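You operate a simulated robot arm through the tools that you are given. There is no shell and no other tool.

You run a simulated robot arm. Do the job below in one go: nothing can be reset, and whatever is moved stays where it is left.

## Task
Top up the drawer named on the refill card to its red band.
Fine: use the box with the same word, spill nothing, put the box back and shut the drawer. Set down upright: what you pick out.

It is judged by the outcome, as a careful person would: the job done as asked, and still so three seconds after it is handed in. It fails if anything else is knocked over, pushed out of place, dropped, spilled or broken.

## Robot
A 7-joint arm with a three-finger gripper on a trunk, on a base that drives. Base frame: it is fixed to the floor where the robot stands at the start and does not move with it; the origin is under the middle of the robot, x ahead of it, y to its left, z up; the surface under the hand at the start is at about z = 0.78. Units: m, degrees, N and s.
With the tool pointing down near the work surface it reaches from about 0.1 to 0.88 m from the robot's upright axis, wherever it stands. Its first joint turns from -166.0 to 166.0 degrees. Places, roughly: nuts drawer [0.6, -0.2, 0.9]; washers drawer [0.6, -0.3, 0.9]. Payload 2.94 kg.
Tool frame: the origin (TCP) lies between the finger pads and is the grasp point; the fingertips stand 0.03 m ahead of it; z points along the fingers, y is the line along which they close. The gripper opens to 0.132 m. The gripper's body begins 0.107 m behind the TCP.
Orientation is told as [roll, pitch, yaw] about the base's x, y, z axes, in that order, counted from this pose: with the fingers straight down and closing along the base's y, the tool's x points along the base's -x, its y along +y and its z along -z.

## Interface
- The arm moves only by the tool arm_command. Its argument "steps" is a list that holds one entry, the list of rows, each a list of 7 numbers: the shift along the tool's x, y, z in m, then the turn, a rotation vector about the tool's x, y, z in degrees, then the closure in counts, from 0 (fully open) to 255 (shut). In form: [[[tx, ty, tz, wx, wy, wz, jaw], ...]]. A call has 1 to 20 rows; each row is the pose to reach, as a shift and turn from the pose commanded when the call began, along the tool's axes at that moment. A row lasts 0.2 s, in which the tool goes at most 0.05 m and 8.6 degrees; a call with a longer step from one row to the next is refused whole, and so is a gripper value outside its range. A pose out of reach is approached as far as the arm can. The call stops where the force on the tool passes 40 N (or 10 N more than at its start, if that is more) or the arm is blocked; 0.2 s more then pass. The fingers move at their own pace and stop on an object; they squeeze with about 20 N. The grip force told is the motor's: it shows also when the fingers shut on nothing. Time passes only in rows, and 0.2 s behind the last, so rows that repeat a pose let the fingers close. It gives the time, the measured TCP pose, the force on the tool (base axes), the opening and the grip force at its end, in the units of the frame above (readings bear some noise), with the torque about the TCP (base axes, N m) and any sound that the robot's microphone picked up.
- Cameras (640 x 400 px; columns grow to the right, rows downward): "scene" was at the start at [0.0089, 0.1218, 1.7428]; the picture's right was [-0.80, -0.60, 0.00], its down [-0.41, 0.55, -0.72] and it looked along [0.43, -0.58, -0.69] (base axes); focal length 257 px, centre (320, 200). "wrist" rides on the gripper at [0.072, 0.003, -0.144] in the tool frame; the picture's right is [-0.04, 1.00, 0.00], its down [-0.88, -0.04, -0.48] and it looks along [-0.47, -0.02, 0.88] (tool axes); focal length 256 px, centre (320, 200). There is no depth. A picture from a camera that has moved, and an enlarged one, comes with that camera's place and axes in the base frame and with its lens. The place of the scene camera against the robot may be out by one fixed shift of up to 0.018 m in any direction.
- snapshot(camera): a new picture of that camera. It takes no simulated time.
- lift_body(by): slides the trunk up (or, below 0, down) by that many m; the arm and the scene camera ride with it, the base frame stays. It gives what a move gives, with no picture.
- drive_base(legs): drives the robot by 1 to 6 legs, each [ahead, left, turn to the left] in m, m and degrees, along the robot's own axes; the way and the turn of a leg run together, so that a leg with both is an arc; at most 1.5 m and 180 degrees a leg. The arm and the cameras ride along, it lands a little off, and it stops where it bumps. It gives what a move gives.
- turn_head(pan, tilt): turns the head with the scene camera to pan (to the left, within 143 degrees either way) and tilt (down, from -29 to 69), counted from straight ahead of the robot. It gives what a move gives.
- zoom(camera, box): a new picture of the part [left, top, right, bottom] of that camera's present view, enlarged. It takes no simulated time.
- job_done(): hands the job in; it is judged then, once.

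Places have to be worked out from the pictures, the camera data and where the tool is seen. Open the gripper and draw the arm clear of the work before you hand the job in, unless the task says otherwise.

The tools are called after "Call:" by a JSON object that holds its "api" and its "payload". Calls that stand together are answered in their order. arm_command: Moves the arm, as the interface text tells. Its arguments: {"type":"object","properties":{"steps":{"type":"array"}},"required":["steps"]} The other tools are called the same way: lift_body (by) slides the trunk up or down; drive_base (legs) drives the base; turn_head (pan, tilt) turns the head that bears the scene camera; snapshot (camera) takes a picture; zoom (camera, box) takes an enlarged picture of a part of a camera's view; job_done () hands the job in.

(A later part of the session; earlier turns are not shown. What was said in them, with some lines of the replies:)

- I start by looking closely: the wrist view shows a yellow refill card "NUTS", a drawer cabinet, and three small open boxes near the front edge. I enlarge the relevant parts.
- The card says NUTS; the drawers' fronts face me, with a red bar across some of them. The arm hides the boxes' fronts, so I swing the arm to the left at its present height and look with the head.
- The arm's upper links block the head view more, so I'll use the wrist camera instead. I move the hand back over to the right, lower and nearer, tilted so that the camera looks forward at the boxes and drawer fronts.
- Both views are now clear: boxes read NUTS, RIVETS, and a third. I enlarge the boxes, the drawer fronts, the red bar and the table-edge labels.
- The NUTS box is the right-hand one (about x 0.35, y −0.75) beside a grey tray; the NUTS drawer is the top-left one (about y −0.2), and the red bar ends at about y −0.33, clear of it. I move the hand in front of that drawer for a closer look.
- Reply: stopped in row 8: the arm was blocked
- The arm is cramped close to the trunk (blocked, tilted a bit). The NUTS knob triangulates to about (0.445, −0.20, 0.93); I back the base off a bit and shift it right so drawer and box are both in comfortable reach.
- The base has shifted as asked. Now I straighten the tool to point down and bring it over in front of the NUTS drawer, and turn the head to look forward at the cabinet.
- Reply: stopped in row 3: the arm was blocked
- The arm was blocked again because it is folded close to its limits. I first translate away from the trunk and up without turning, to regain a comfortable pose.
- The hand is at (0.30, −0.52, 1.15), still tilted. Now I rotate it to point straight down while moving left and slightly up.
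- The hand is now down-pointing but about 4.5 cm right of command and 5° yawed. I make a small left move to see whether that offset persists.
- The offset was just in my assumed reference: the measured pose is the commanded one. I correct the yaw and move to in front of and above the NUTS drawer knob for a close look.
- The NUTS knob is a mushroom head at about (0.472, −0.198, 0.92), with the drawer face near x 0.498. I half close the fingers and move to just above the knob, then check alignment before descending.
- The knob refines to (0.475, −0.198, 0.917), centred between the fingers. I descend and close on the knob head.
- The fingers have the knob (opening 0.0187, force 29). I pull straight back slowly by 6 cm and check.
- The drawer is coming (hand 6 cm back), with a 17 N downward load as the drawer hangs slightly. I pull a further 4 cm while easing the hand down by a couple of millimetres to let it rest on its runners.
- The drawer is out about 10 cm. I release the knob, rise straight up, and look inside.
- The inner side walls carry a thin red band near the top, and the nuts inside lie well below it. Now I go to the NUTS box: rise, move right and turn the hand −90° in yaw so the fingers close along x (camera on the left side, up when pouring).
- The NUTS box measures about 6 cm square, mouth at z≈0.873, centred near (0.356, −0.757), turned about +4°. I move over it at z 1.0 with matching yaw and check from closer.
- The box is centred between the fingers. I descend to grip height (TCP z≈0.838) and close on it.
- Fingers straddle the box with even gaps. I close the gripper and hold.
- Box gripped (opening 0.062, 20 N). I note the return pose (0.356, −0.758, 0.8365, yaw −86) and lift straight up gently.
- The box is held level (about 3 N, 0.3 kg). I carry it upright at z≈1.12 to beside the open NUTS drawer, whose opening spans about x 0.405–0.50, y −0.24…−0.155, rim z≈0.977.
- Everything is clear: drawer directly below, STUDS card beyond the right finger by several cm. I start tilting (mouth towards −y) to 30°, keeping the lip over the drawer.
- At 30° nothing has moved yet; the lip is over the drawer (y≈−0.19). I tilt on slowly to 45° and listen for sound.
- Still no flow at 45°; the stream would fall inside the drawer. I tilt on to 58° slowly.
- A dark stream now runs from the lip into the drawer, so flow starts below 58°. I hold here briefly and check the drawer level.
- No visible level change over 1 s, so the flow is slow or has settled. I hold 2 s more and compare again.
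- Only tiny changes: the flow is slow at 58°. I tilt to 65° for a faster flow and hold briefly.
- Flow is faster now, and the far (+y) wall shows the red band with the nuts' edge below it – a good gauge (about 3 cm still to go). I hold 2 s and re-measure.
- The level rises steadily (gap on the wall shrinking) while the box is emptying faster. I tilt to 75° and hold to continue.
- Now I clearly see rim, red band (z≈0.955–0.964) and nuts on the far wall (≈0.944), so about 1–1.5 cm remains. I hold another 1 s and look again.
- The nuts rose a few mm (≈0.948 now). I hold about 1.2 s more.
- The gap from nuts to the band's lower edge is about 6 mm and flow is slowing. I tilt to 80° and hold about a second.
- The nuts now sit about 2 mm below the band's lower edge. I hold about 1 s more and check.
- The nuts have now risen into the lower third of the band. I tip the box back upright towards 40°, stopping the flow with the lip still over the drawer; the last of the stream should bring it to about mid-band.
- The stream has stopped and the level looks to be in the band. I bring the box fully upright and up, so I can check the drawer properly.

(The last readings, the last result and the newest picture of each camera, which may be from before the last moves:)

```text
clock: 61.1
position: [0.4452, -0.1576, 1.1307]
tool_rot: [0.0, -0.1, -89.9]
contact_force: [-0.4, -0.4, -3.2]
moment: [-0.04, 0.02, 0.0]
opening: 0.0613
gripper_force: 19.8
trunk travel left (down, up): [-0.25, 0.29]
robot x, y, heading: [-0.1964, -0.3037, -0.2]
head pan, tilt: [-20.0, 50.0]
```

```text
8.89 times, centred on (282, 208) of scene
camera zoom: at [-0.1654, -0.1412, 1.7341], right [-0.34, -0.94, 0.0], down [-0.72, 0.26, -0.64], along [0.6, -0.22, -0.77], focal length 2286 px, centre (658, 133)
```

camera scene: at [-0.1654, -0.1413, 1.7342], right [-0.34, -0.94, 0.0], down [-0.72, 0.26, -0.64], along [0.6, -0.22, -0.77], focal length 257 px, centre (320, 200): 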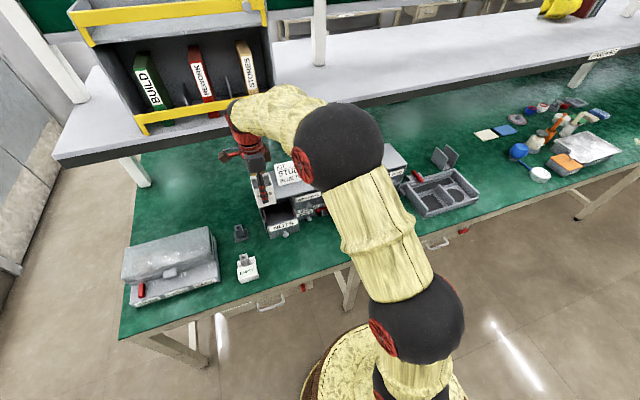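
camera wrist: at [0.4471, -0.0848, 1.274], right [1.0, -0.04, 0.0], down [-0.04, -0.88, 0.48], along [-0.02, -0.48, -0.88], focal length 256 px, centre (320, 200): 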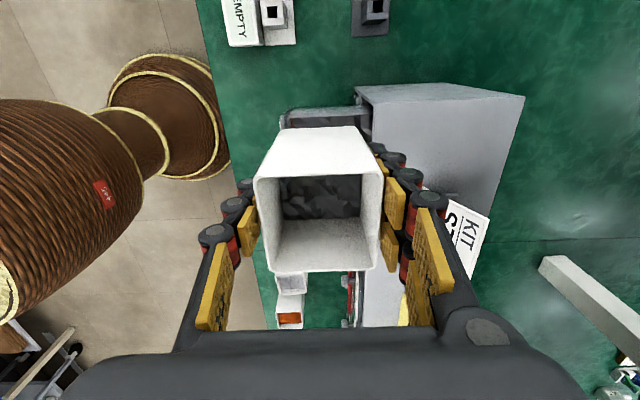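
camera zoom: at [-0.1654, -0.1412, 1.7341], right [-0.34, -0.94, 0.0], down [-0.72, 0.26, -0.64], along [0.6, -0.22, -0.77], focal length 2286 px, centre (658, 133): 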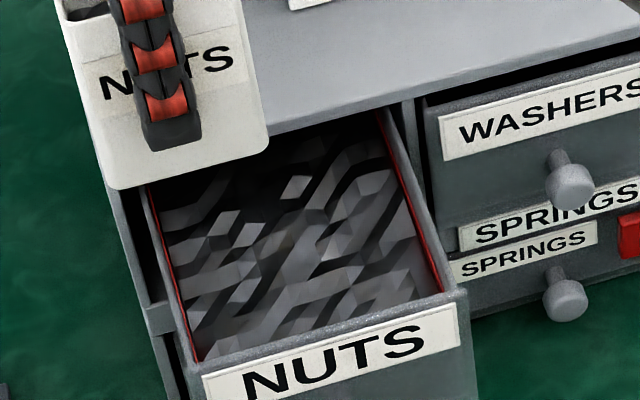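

The box still holds a remainder. To judge the level against the band at a good angle, I shift the upright box to the left so the wrist camera can look at the drawer's right wall past the box.

Call:
{"api": "arm_command", "payload": {"steps": [[[0.02, 0, -0.005, 0, 0, 0, 255], [0.05, 0, -0.01, 0, 0, 0, 255], [0.085, 0, -0.01, 0, 0, 0, 255], [0.12, 0, -0.01, 0, 0, 0, 255], [0.155, 0, -0.01, 0, 0, 0, 255], [0.18, 0, -0.01, 0, 0, 0, 255], [0.195, 0, -0.01, 0, 0, 0, 255], [0.2, 0, -0.01, 0, 0, 0, 255]]]}}

Call:
{"api": "snapshot", "payload": {"camera": "wrist"}}

Call:
{"api": "zoom", "payload": {"camera": "wrist", "box": [250, 240, 410, 340]}}

Call:
{"api": "zoom", "payload": {"camera": "scene", "box": [262, 195, 307, 225]}}

```text
clock: 62.9
position: [0.4467, 0.0427, 1.1406]
tool_rot: [0.0, 0.1, -89.9]
contact_force: [0.9, 0.6, -4.2]
moment: [-0.03, -0.05, -0.01]
opening: 0.0613
gripper_force: 20.0
trunk travel left (down, up): [-0.25, 0.29]
robot x, y, heading: [-0.2017, -0.3048, -0.1]
head pan, tilt: [-20.0, 50.0]
```

```text
taken
camera wrist: at [0.4477, 0.1155, 1.2827], right [1.0, -0.04, 0.0], down [-0.04, -0.88, 0.48], along [-0.02, -0.48, -0.88], focal length 256 px, centre (320, 200)
```

wrist: 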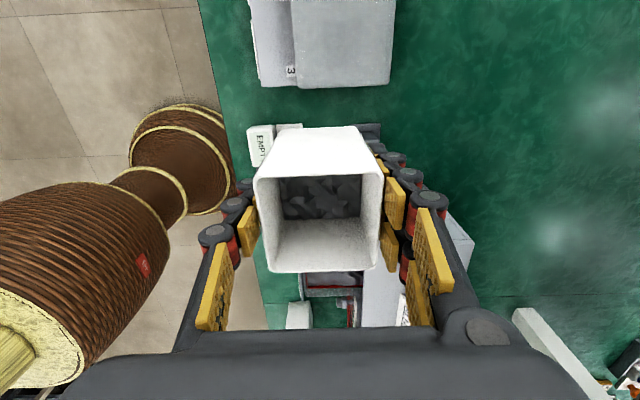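

```text
4.00 times, centred on (330, 290) of wrist
camera zoom: at [0.4477, 0.1155, 1.2827], right [1.0, -0.04, 0.0], down [-0.04, -0.88, 0.48], along [-0.02, -0.48, -0.88], focal length 1024 px, centre (280, -160)
```

zoom: 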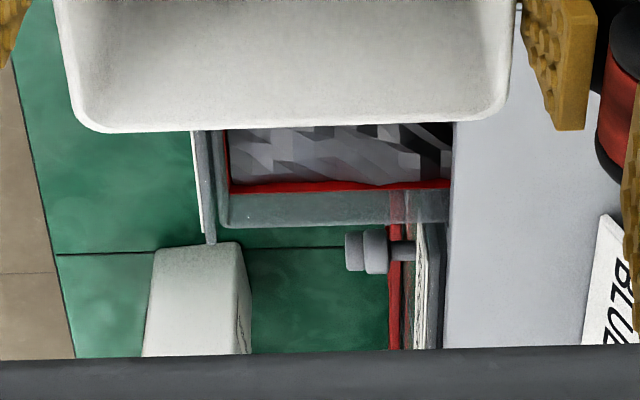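

```text
13.33 times, centred on (284, 210) of scene
camera zoom: at [-0.1652, -0.1409, 1.7341], right [-0.34, -0.94, 0.0], down [-0.72, 0.26, -0.64], along [0.6, -0.22, -0.77], focal length 3428 px, centre (793, 67)
```

zoom: 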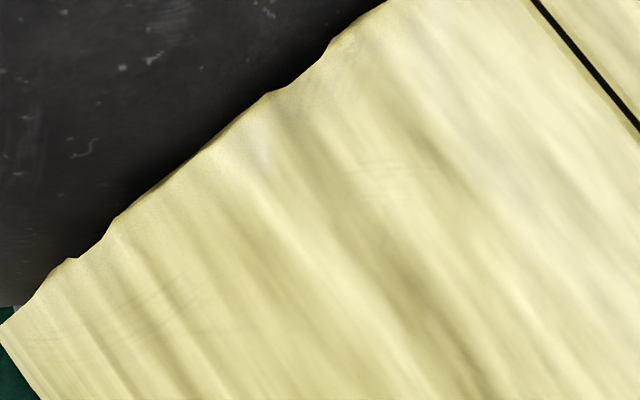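

Call:
{"api": "zoom", "payload": {"camera": "wrist", "box": [295, 268, 370, 300]}}

```text
8.53 times, centred on (332, 284) of wrist
camera zoom: at [0.4477, 0.1155, 1.2827], right [1.0, -0.04, 0.0], down [-0.04, -0.88, 0.48], along [-0.02, -0.48, -0.88], focal length 2184 px, centre (213, -517)
```

zoom: 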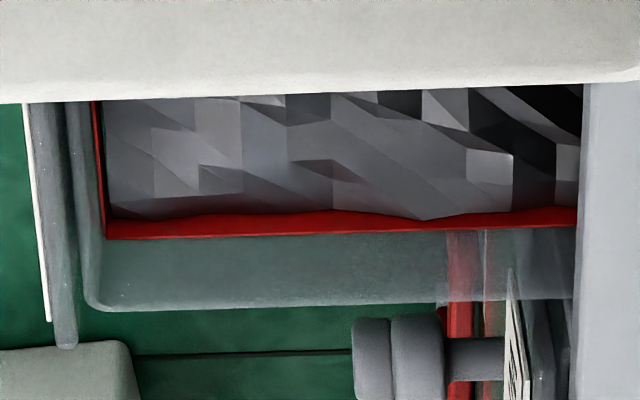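

The nuts' edge lies inside the red band (about 40 % up it) along the whole right wall, level on both sides, so the refill is done. Now I carry the box upright back towards its place.

Call:
{"api": "arm_command", "payload": {"steps": [[[-0.015, -0.002, 0, 0, 0, 0, 255], [-0.045, -0.005, 0, 0, 0, 0, 255], [-0.085, -0.01, 0, 0, 0, 0, 255], [-0.125, -0.014, 0, 0, 0, 0, 255], [-0.165, -0.019, 0, 0, 0, 0, 255], [-0.205, -0.023, 0, 0, 0, 0, 255], [-0.245, -0.028, 0, 0, 0, 0, 255], [-0.285, -0.032, 0, 0, 0, 0, 255], [-0.325, -0.037, 0, 0, 0, 0, 255], [-0.365, -0.041, 0, 0, -0.5, 0, 255], [-0.405, -0.046, 0, 0, 0, -0.5, 255], [-0.445, -0.05, 0, 0, 0, -1, 255], [-0.485, -0.055, 0, 0, 0, -1.5, 255], [-0.525, -0.059, 0, 0, 0, -2, 255], [-0.565, -0.064, 0, 0, 0, -2.5, 255], [-0.605, -0.069, 0, 0, 0, -3, 255], [-0.645, -0.073, 0, 0, 0, -3.5, 255], [-0.675, -0.0765, 0, 0, 0, -4, 255], [-0.695, -0.079, 0, 0, 0, -4, 255], [-0.705, -0.08, 0, 0, 0, -4, 255]]]}}

Call:
{"api": "snapshot", "payload": {"camera": "scene"}}

Call:
{"api": "snapshot", "payload": {"camera": "wrist"}}

```text
clock: 67.1
position: [0.3643, -0.663, 1.1396]
tool_rot: [0.0, 0.0, -86.0]
contact_force: [-0.5, 1.1, -2.5]
moment: [0.02, 0.0, 0.01]
opening: 0.0613
gripper_force: 19.7
trunk travel left (down, up): [-0.25, 0.29]
robot x, y, heading: [-0.1981, -0.3033, 0.1]
head pan, tilt: [-20.0, 50.0]
```

```text
taken
camera scene: at [-0.1654, -0.1421, 1.7342], right [-0.34, -0.94, 0.0], down [-0.72, 0.26, -0.64], along [0.6, -0.22, -0.77], focal length 257 px, centre (320, 200)
```

scene: 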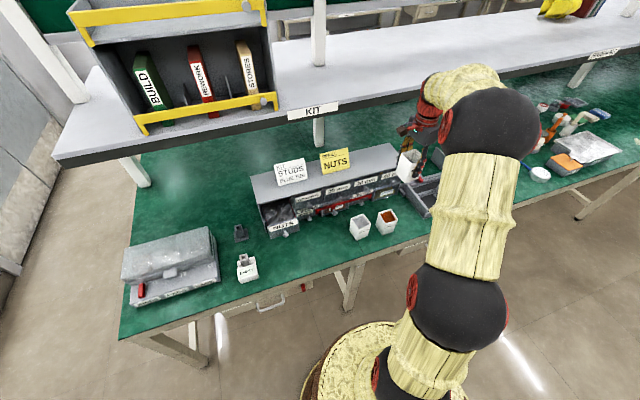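

```text
taken
camera wrist: at [0.3622, -0.5909, 1.2835], right [1.0, 0.03, 0.0], down [0.02, -0.88, 0.47], along [0.01, -0.47, -0.88], focal length 256 px, centre (320, 200)
```

wrist: 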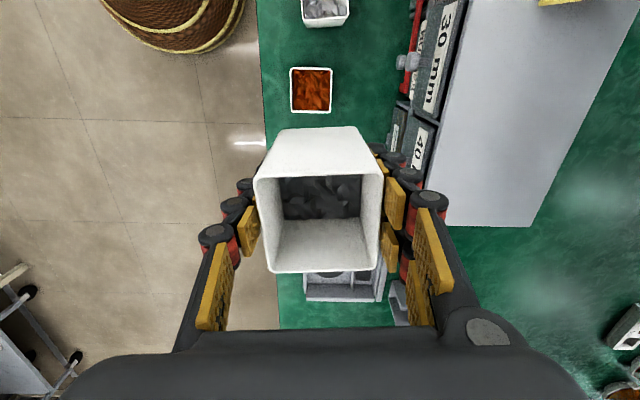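

The grip hasn't shifted (same view of the box). I move over the original spot and descend to just above the table.

Call:
{"api": "arm_command", "payload": {"steps": [[[-0.03, -0.005, 0, 0, 0, 0, 255], [-0.065, -0.01, 0, 0, 0, 0, 255], [-0.09, -0.014, 0, 0, 0, 0, 255], [-0.0945, -0.0146, 0.01, 0, 0, 0, 255], [-0.0945, -0.0146, 0.045, 0, 0, 0, 255], [-0.0945, -0.0146, 0.085, 0, 0, 0, 255], [-0.0945, -0.0146, 0.125, 0, 0, 0, 255], [-0.0945, -0.0146, 0.165, 0, 0, 0, 255], [-0.0945, -0.0146, 0.205, 0, 0, 0, 255], [-0.0945, -0.0146, 0.24, 0, 0, 0, 255], [-0.0945, -0.0146, 0.27, 0, 0, 0, 255], [-0.0945, -0.0146, 0.285, 0, 0, 0, 255], [-0.0945, -0.0146, 0.293, 0, 0, 0, 255], [-0.0945, -0.0146, 0.293, 0, 0, 0, 255]]]}}

Call:
{"api": "snapshot", "payload": {"camera": "wrist"}}

Call:
{"api": "zoom", "payload": {"camera": "scene", "box": [330, 160, 470, 260]}}

```text
clock: 70.1
position: [0.3573, -0.7568, 0.8465]
tool_rot: [0.1, 0.0, -86.0]
contact_force: [0.0, -0.5, -3.2]
moment: [-0.01, 0.02, -0.01]
opening: 0.0618
gripper_force: 19.8
trunk travel left (down, up): [-0.25, 0.29]
robot x, y, heading: [-0.1951, -0.3033, 0.1]
head pan, tilt: [-20.0, 50.0]
```

```text
taken
camera wrist: at [0.354, -0.685, 0.9901], right [1.0, 0.03, 0.0], down [0.02, -0.88, 0.47], along [0.01, -0.47, -0.88], focal length 256 px, centre (320, 200)
```

wrist: 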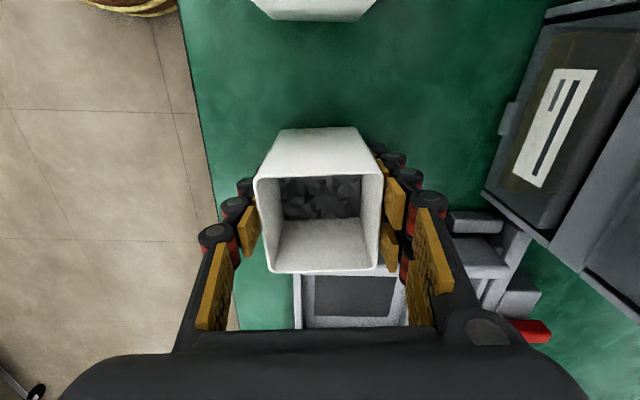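

```text
4.00 times, centred on (400, 210) of scene
camera zoom: at [-0.1653, -0.142, 1.7342], right [-0.34, -0.94, 0.0], down [-0.72, 0.26, -0.64], along [0.6, -0.22, -0.77], focal length 1028 px, centre (0, 160)
```

zoom: 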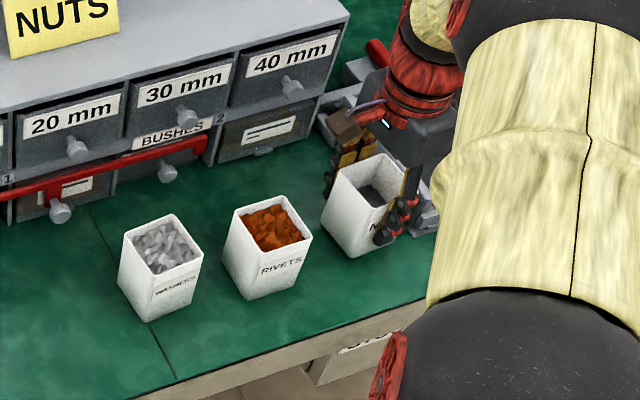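

The box is over its original spot (0.357, −0.757), 1 cm up. I lower it gently onto the table.

Call:
{"api": "arm_command", "payload": {"steps": [[[0, 0, 0.004, 0, 0, 0, 255], [0, 0, 0.007, 0, 0, 0, 255], [0, 0, 0.009, 0, 0, 0, 255], [0, 0, 0.009, 0, 0, 0, 255]]]}}

```text
clock: 71.1
position: [0.357, -0.7565, 0.8383]
tool_rot: [0.0, 0.1, -86.1]
contact_force: [-0.1, 0.0, -2.0]
moment: [0.03, 0.0, -0.01]
opening: 0.0616
gripper_force: 20.1
trunk travel left (down, up): [-0.25, 0.29]
robot x, y, heading: [-0.198, -0.3022, 0.1]
head pan, tilt: [-20.0, 50.0]
```

Still carrying about 2 N, so it is just about at the surface. I lower a millimetre or two more until the load goes off.

Call:
{"api": "arm_command", "payload": {"steps": [[[0, 0, 0.001, 0, 0, 0, 255], [0, 0, 0.0015, 0, 0, 0, 255], [0, 0, 0.0015, 0, 0, 0, 255]]]}}

```text
clock: 71.9
position: [0.3564, -0.7577, 0.8381]
tool_rot: [0.1, 0.0, -86.0]
contact_force: [-1.3, 0.6, 4.0]
moment: [-0.17, -0.19, -0.01]
opening: 0.0615
gripper_force: 20.3
trunk travel left (down, up): [-0.25, 0.29]
robot x, y, heading: [-0.1977, -0.3043, 0.1]
head pan, tilt: [-20.0, 50.0]
```

The box now rests on the table (upward 4 N). I open the fingers fully and then rise straight up.

Call:
{"api": "arm_command", "payload": {"steps": [[[0, 0, 0, 0, 0, 0, 150], [0, 0, 0, 0, 0, 0, 100], [0, 0, 0, 0, 0, 0, 50], [0, 0, 0, 0, 0, 0, 0], [0, 0, 0, 0, 0, 0, 0], [0, 0, 0, 0, 0, 0, 0], [0, 0, -0.02, 0, 0, 0, 0], [0, 0, -0.05, 0, 0, 0, 0], [0, 0, -0.09, 0, 0, 0, 0], [0, 0, -0.13, 0, 0, 0, 0], [0, 0, -0.17, 0, 0, 0, 0], [0, 0, -0.22, 0, 0, 0, 0], [0, 0, -0.27, 0, 0, 0, 0], [0, 0, -0.32, 0, 0, 0, 0], [0, 0, -0.35, 0, 0, 0, 0]]]}}

Call:
{"api": "snapshot", "payload": {"camera": "wrist"}}

Call:
{"api": "snapshot", "payload": {"camera": "scene"}}

```text
clock: 75.1
position: [0.3573, -0.7545, 1.186]
tool_rot: [0.0, 0.2, -85.9]
contact_force: [-0.9, -0.4, -0.2]
moment: [-0.01, -0.01, 0.0]
opening: 0.1319
gripper_force: 0.1
trunk travel left (down, up): [-0.25, 0.29]
robot x, y, heading: [-0.1974, -0.3043, -0.3]
head pan, tilt: [-20.0, 50.0]
```

```text
taken
camera wrist: at [0.3551, -0.6834, 1.3288], right [1.0, 0.03, 0.0], down [0.02, -0.88, 0.47], along [0.01, -0.47, -0.88], focal length 256 px, centre (320, 200)
```

wrist: 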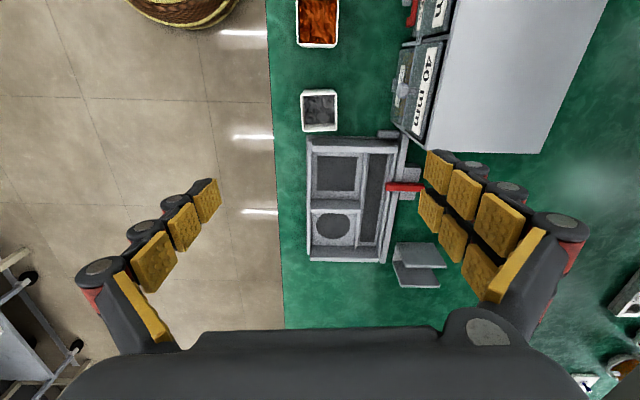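

```text
taken
camera scene: at [-0.1659, -0.1416, 1.7342], right [-0.34, -0.94, 0.0], down [-0.72, 0.26, -0.64], along [0.6, -0.22, -0.77], focal length 257 px, centre (320, 200)
```

scene: 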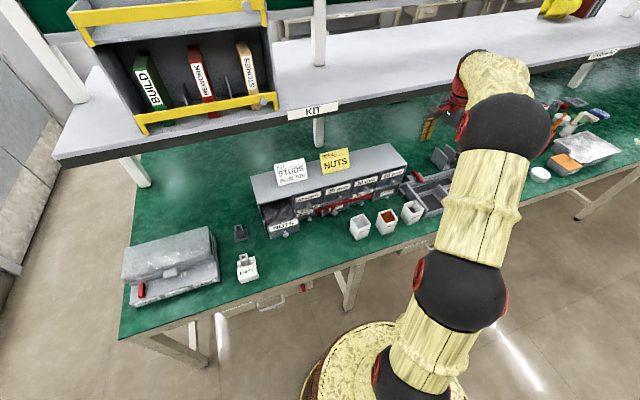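

The NUTS box stands upright back in its place, aligned with the others. I now swing the hand back towards the drawer, turning the fingers to close along y again.

Call:
{"api": "arm_command", "payload": {"steps": [[[0.0298, -0.0027, 0, 0, 0, -7.2, 0], [0.0596, -0.0054, 0, 0, 0, -14.4, 0], [0.0894, -0.008, 0, 0, 0, -21.6, 0], [0.1192, -0.0107, 0, 0, 0, -28.8, 0], [0.149, -0.0134, 0, 0, 0, -36, 0], [0.1788, -0.016, 0, 0, 0, -43.2, 0], [0.2086, -0.0188, 0, 0, 0, -50.4, 0], [0.2384, -0.0215, 0, 0, 0, -57.6, 0], [0.2682, -0.0242, 0, 0, 0, -64.8, 0], [0.298, -0.0268, 0, 0, 0, -72, 0], [0.3278, -0.0295, 0, 0, 0, -79.2, 60], [0.3576, -0.0322, 0, 0, 0, -86, 120], [0.3576, -0.0322, 0, 0, 0, -86, 130]]]}}

```text
clock: 77.9
position: [0.2999, -0.4018, 1.1903]
tool_rot: [0.1, 0.0, 0.1]
contact_force: [-0.6, 0.6, 0.3]
moment: [0.0, -0.03, -0.01]
opening: 0.0851
gripper_force: 1.7
trunk travel left (down, up): [-0.25, 0.29]
robot x, y, heading: [-0.1952, -0.3023, -0.1]
head pan, tilt: [-20.0, 50.0]
```

Hand is at (0.30, −0.40, 1.19) pointing down. I move above the pulled-out knob and look at drawer level and knob.

Call:
{"api": "arm_command", "payload": {"steps": [[[-0.0123, 0.034, 0.01, 0, 0, 0, 130], [-0.0245, 0.068, 0.02, 0, 0, 0, 130], [-0.0368, 0.102, 0.035, 0, 0, 0, 130], [-0.049, 0.136, 0.05, 0, 0, 0, 130], [-0.0613, 0.17, 0.07, 0, 0, 0, 130], [-0.0735, 0.2038, 0.09, 0, 0, 0, 130], [-0.0735, 0.2038, 0.09, 0, 0, 0, 130]]]}}

Call:
{"api": "snapshot", "payload": {"camera": "wrist"}}

Call:
{"api": "zoom", "payload": {"camera": "wrist", "box": [260, 110, 390, 240]}}

```text
clock: 79.5
position: [0.3718, -0.1976, 1.0967]
tool_rot: [-0.1, 0.0, 0.0]
contact_force: [0.4, 0.6, -0.5]
moment: [-0.04, -0.03, -0.02]
opening: 0.0647
gripper_force: 0.1
trunk travel left (down, up): [-0.25, 0.29]
robot x, y, heading: [-0.1969, -0.3039, 0.1]
head pan, tilt: [-20.0, 50.0]
```

```text
taken
camera wrist: at [0.2993, -0.1951, 1.2399], right [0.04, 1.0, 0.0], down [0.88, -0.04, 0.48], along [0.48, -0.02, -0.88], focal length 256 px, centre (320, 200)
```

wrist: 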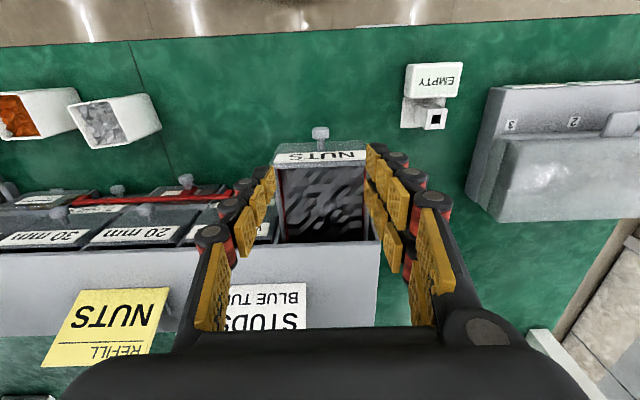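

```text
3.08 times, centred on (325, 175) of wrist
camera zoom: at [0.2993, -0.1951, 1.2399], right [0.04, 1.0, 0.0], down [0.88, -0.04, 0.48], along [0.48, -0.02, -0.88], focal length 788 px, centre (305, 277)
```

zoom: 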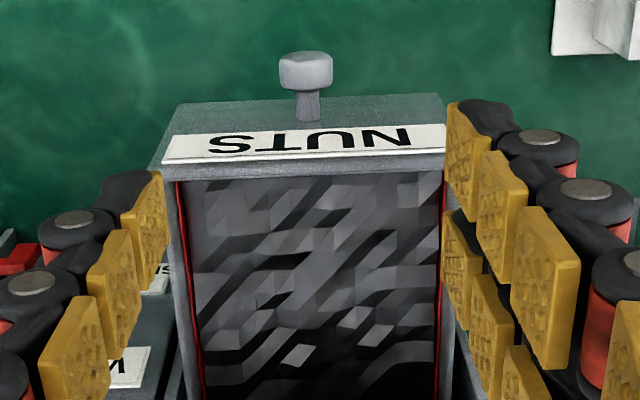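

The knob is at about (0.377, −0.198, 0.917), directly below. I descend, straddle and grip it as before.

Call:
{"api": "arm_command", "payload": {"steps": [[[-0.002, 0, 0.035, 0, 0, 0, 130], [-0.002, 0, 0.075, 0, 0, 0, 130], [-0.002, 0, 0.115, 0, 0, 0, 130], [-0.002, 0, 0.15, 0, 0, 0, 130], [-0.002, 0, 0.18, 0, 0, 0, 130], [-0.002, 0, 0.18, 0, 0, 0, 255], [-0.002, 0, 0.18, 0, 0, 0, 255], [-0.002, 0, 0.18, 0, 0, 0, 255], [-0.002, 0, 0.18, 0, 0, 0, 255], [-0.002, 0, 0.18, 0, 0, 0, 255]]]}}

Call:
{"api": "snapshot", "payload": {"camera": "wrist"}}

```text
clock: 81.7
position: [0.3741, -0.1976, 0.9165]
tool_rot: [0.0, 0.0, 0.1]
contact_force: [-1.1, 18.3, -4.5]
moment: [-0.01, -0.02, 0.28]
opening: 0.0183
gripper_force: 32.8
trunk travel left (down, up): [-0.25, 0.29]
robot x, y, heading: [-0.1964, -0.3035, 0.0]
head pan, tilt: [-20.0, 50.0]
```

```text
taken
camera wrist: at [0.3011, -0.1948, 1.0595], right [0.04, 1.0, 0.0], down [0.88, -0.04, 0.48], along [0.47, -0.02, -0.88], focal length 256 px, centre (320, 200)
```

wrist: 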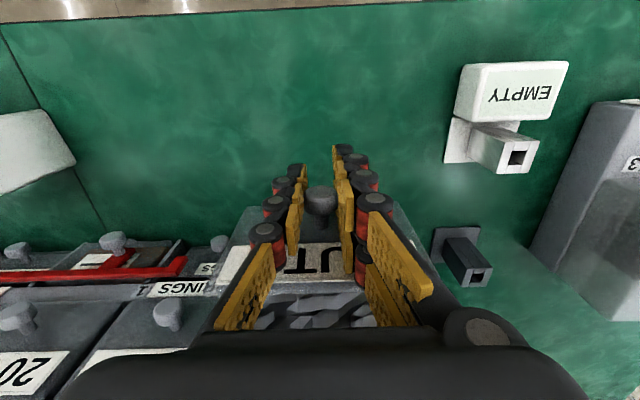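

The knob is gripped, with a slight sideways load that I ease by moving 1 mm left. I push the drawer straight in.

Call:
{"api": "arm_command", "payload": {"steps": [[[0, 0.001, 0, 0, 0, 0, 255], [-0.008, 0.001, 0, 0, 0, 0, 255], [-0.018, 0.001, 0, 0, 0, 0, 255], [-0.03, 0.001, 0, 0, 0, 0, 255], [-0.042, 0.001, 0, 0, 0, 0, 255], [-0.054, 0.001, 0, 0, 0, 0, 255], [-0.066, 0.001, 0, 0, 0, 0, 255], [-0.076, 0.001, 0, 0, 0, 0, 255], [-0.085, 0.001, 0, 0, 0, 0, 255], [-0.092, 0.001, 0, 0, 0, 0, 255], [-0.096, 0.001, 0, 0, 0, 0, 255], [-0.098, 0.001, 0, 0, 0, 0, 255]]]}}

Call:
{"api": "snapshot", "payload": {"camera": "wrist"}}

Call:
{"api": "zoom", "payload": {"camera": "scene", "box": [230, 150, 350, 250]}}

```text
clock: 84.3
position: [0.4739, -0.1961, 0.9165]
tool_rot: [-0.1, 0.1, 0.0]
contact_force: [-0.5, 5.8, -14.4]
moment: [0.03, 0.0, 0.12]
opening: 0.0184
gripper_force: 43.9
trunk travel left (down, up): [-0.25, 0.29]
robot x, y, heading: [-0.2005, -0.3036, -0.1]
head pan, tilt: [-20.0, 50.0]
```

```text
taken
camera wrist: at [0.4004, -0.1947, 1.0596], right [0.04, 1.0, 0.0], down [0.88, -0.04, 0.47], along [0.47, -0.02, -0.88], focal length 256 px, centre (320, 200)
```

wrist: 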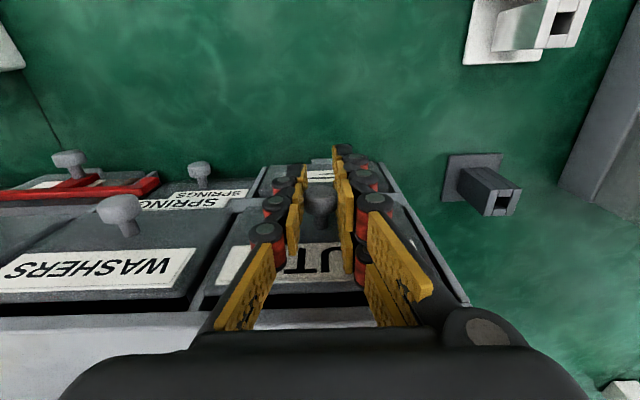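

```text
4.00 times, centred on (290, 200) of scene
camera zoom: at [-0.1643, -0.1405, 1.734], right [-0.34, -0.94, 0.0], down [-0.72, 0.26, -0.64], along [0.6, -0.22, -0.77], focal length 1028 px, centre (440, 200)
```

zoom: 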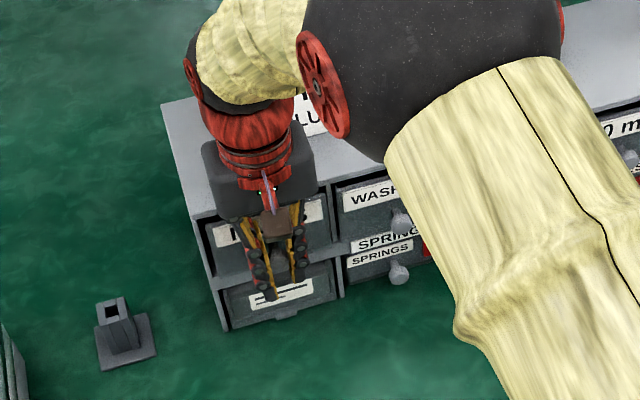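

The drawer looks in line with its neighbours. I press a few millimetres further to feel whether it is against its stop.

Call:
{"api": "arm_command", "payload": {"steps": [[[-0.002, 0, 0, 0, 0, 0, 255], [-0.004, 0, 0, 0, 0, 0, 255], [-0.004, 0, 0, 0, 0, 0, 255]]]}}

```text
clock: 85.1
position: [0.4738, -0.1983, 0.9169]
tool_rot: [-0.1, 0.3, 0.0]
contact_force: [-18.7, 4.2, -11.0]
moment: [-0.01, 0.76, 0.22]
opening: 0.0186
gripper_force: 43.8
trunk travel left (down, up): [-0.25, 0.29]
robot x, y, heading: [-0.1989, -0.3043, -0.2]
head pan, tilt: [-20.0, 50.0]
```

The drawer is against its stop (19 N resistance at x 0.474). I relax the push, open the fingers, rise clear and back away.

Call:
{"api": "arm_command", "payload": {"steps": [[[0.0025, 0, 0, 0, 0, 0, 255], [0.0025, 0, 0, 0, 0, 0, 190], [0.0025, 0, 0, 0, 0, 0, 130], [0.0025, 0, 0, 0, 0, 0, 130], [0.0025, 0, 0, 0, 0, 0, 130], [0.0025, 0, 0, 0, 0, 0, 130], [0.0025, 0, -0.02, 0, 0, 0, 130], [0.0025, 0, -0.05, 0, 0, 0, 130], [0.0025, 0, -0.09, 0, 0, 0, 130], [0.0025, 0, -0.13, 0, 0, 0, 130], [0.0025, 0, -0.17, 0, 0, 0, 130], [0.02, 0, -0.21, 0, 0, 0, 130], [0.05, 0, -0.24, 0, 0, 0, 100], [0.09, 0, -0.26, 0, 0, 0, 50], [0.12, 0, -0.27, 0, 0, 0, 0], [0.12, 0, -0.27, 0, 0, 0, 0]]]}}

Call:
{"api": "snapshot", "payload": {"camera": "wrist"}}

Call:
{"api": "snapshot", "payload": {"camera": "scene"}}

Call:
{"api": "zoom", "payload": {"camera": "wrist", "box": [200, 120, 420, 260]}}

```text
clock: 88.5
position: [0.3571, -0.199, 1.1867]
tool_rot: [-0.1, 0.1, 0.0]
contact_force: [0.2, -0.2, -0.3]
moment: [-0.01, -0.01, -0.01]
opening: 0.1279
gripper_force: 0.0
trunk travel left (down, up): [-0.25, 0.29]
robot x, y, heading: [-0.197, -0.3038, 0.0]
head pan, tilt: [-20.0, 50.0]
```

```text
taken
camera wrist: at [0.2843, -0.1956, 1.3291], right [0.04, 1.0, 0.0], down [0.88, -0.04, 0.47], along [0.47, -0.02, -0.88], focal length 256 px, centre (320, 200)
```

wrist: 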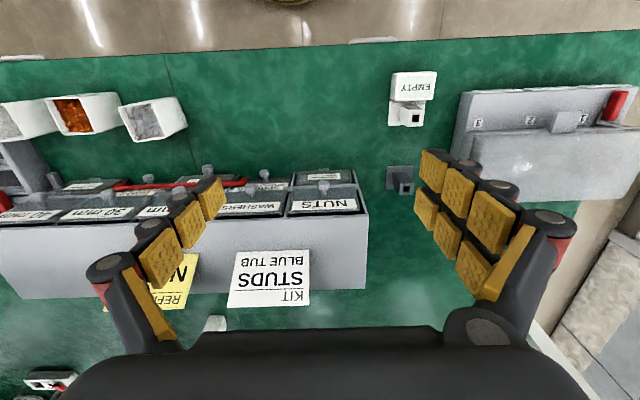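

```text
taken
camera scene: at [-0.1655, -0.1413, 1.7341], right [-0.34, -0.94, 0.0], down [-0.72, 0.26, -0.64], along [0.6, -0.22, -0.77], focal length 257 px, centre (320, 200)
```

scene: 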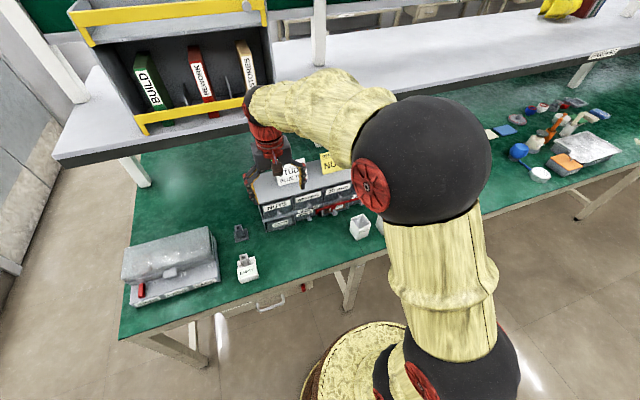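

```text
2.86 times, centred on (310, 190) of wrist
camera zoom: at [0.2843, -0.1956, 1.3291], right [0.04, 1.0, 0.0], down [0.88, -0.04, 0.47], along [0.47, -0.02, -0.88], focal length 731 px, centre (349, 229)
```

zoom: 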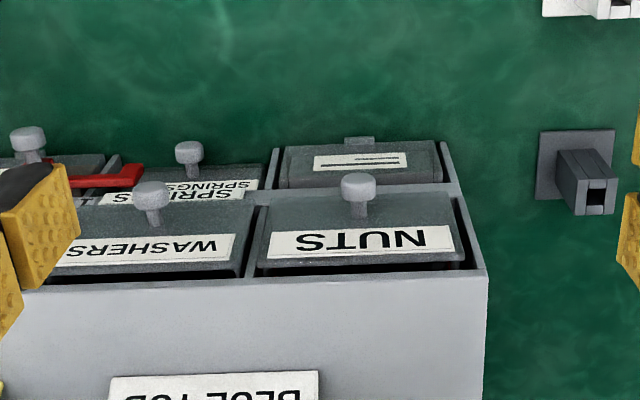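

The NUTS drawer is flush with its neighbours and the cards are untouched. I draw the arm back clear of the bench and take a last look at the boxes.

Call:
{"api": "arm_command", "payload": {"steps": [[[0.01, -0.035, -0.003, 0, 0, 0, 0], [0.025, -0.075, -0.006, 0, 0, 0, 0], [0.045, -0.115, -0.009, 0, 0, 0, 0], [0.065, -0.155, -0.012, 0, 0, 0, 0], [0.085, -0.195, -0.014, 0, 0, 0, 0], [0.105, -0.235, -0.016, 0, 0, 0, 0], [0.125, -0.275, -0.018, 0, 0, 0, 0], [0.145, -0.315, -0.02, 0, 0, 0, 0], [0.165, -0.355, -0.02, 0, 0, 0, 0], [0.185, -0.395, -0.02, 0, 0, 0, 0], [0.2, -0.43, -0.02, 0, 0, 0, 0]]]}}

Call:
{"api": "snapshot", "payload": {"camera": "wrist"}}

Call:
{"api": "snapshot", "payload": {"camera": "scene"}}

Call:
{"api": "zoom", "payload": {"camera": "scene", "box": [240, 130, 480, 280]}}

```text
clock: 90.9
position: [0.1571, -0.6283, 1.2081]
tool_rot: [0.1, 0.0, 0.0]
contact_force: [-0.3, 0.6, -0.2]
moment: [-0.01, -0.01, 0.0]
opening: 0.132
gripper_force: 0.0
trunk travel left (down, up): [-0.25, 0.29]
robot x, y, heading: [-0.1969, -0.3033, -0.1]
head pan, tilt: [-20.0, 50.0]
```

```text
taken
camera wrist: at [0.0837, -0.6257, 1.3503], right [0.04, 1.0, 0.0], down [0.88, -0.04, 0.48], along [0.47, -0.02, -0.88], focal length 256 px, centre (320, 200)
```

wrist: 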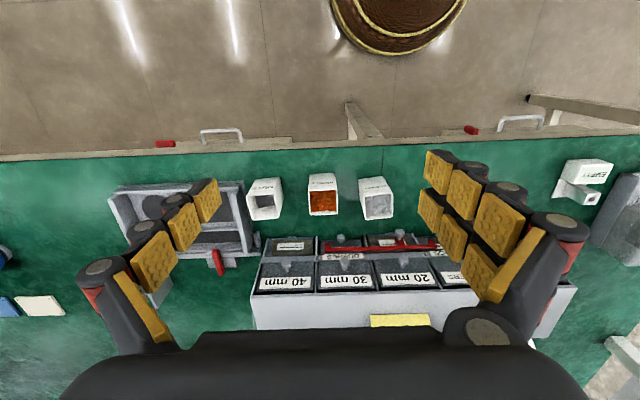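

```text
taken
camera scene: at [-0.166, -0.1421, 1.7342], right [-0.34, -0.94, 0.0], down [-0.72, 0.26, -0.64], along [0.6, -0.22, -0.77], focal length 257 px, centre (320, 200)
```

scene: 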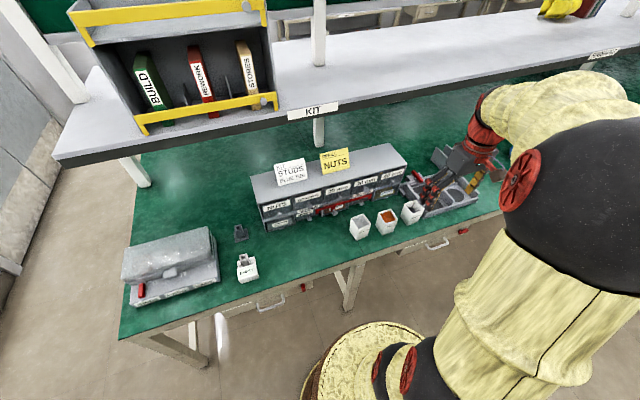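

```text
2.67 times, centred on (360, 205) of scene
camera zoom: at [-0.166, -0.1421, 1.7342], right [-0.34, -0.94, 0.0], down [-0.72, 0.26, -0.64], along [0.6, -0.22, -0.77], focal length 686 px, centre (213, 187)
```

zoom: 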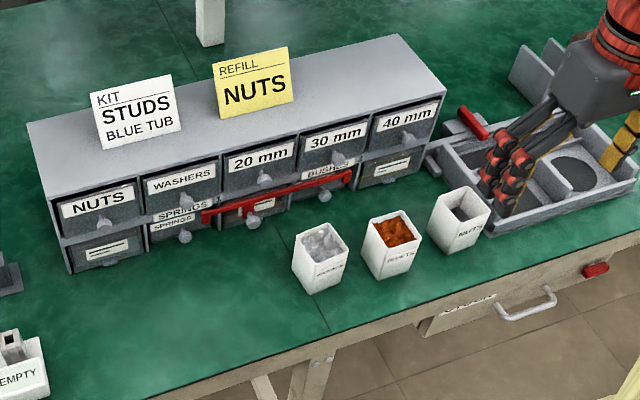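

All is as it should be: NUTS drawer shut and filled into its band, NUTS box upright back in its row, nothing spilled or moved, gripper open and clear. I hand the job in.

Call:
{"api": "job_done", "payload": {}}

```text
The job is handed in.
```

The NUTS drawer is topped up into its red band and shut, and the NUTS box is back upright where it stood. I have handed the job in.

- **Fill level:** I poured only from the box marked NUTS. After pouring, the nuts' edge sat about 40% of the way up the band along the drawer's right wall, and it looked the same at the left.
- **Drawer:** I pushed it in until it met its stop, and it is flush with the drawers beside it.
- **Box:** It went back to its original spot within a few millimetres and still holds some nuts.
- **Spills and other items:** The last pictures show nothing spilled and nothing else moved. The arm stopped twice early on when it was folded too close to the trunk. No contact with anything showed in the pictures.

The gripper is open. It is about 0.4 m above the bench and drawn back past its front edge.
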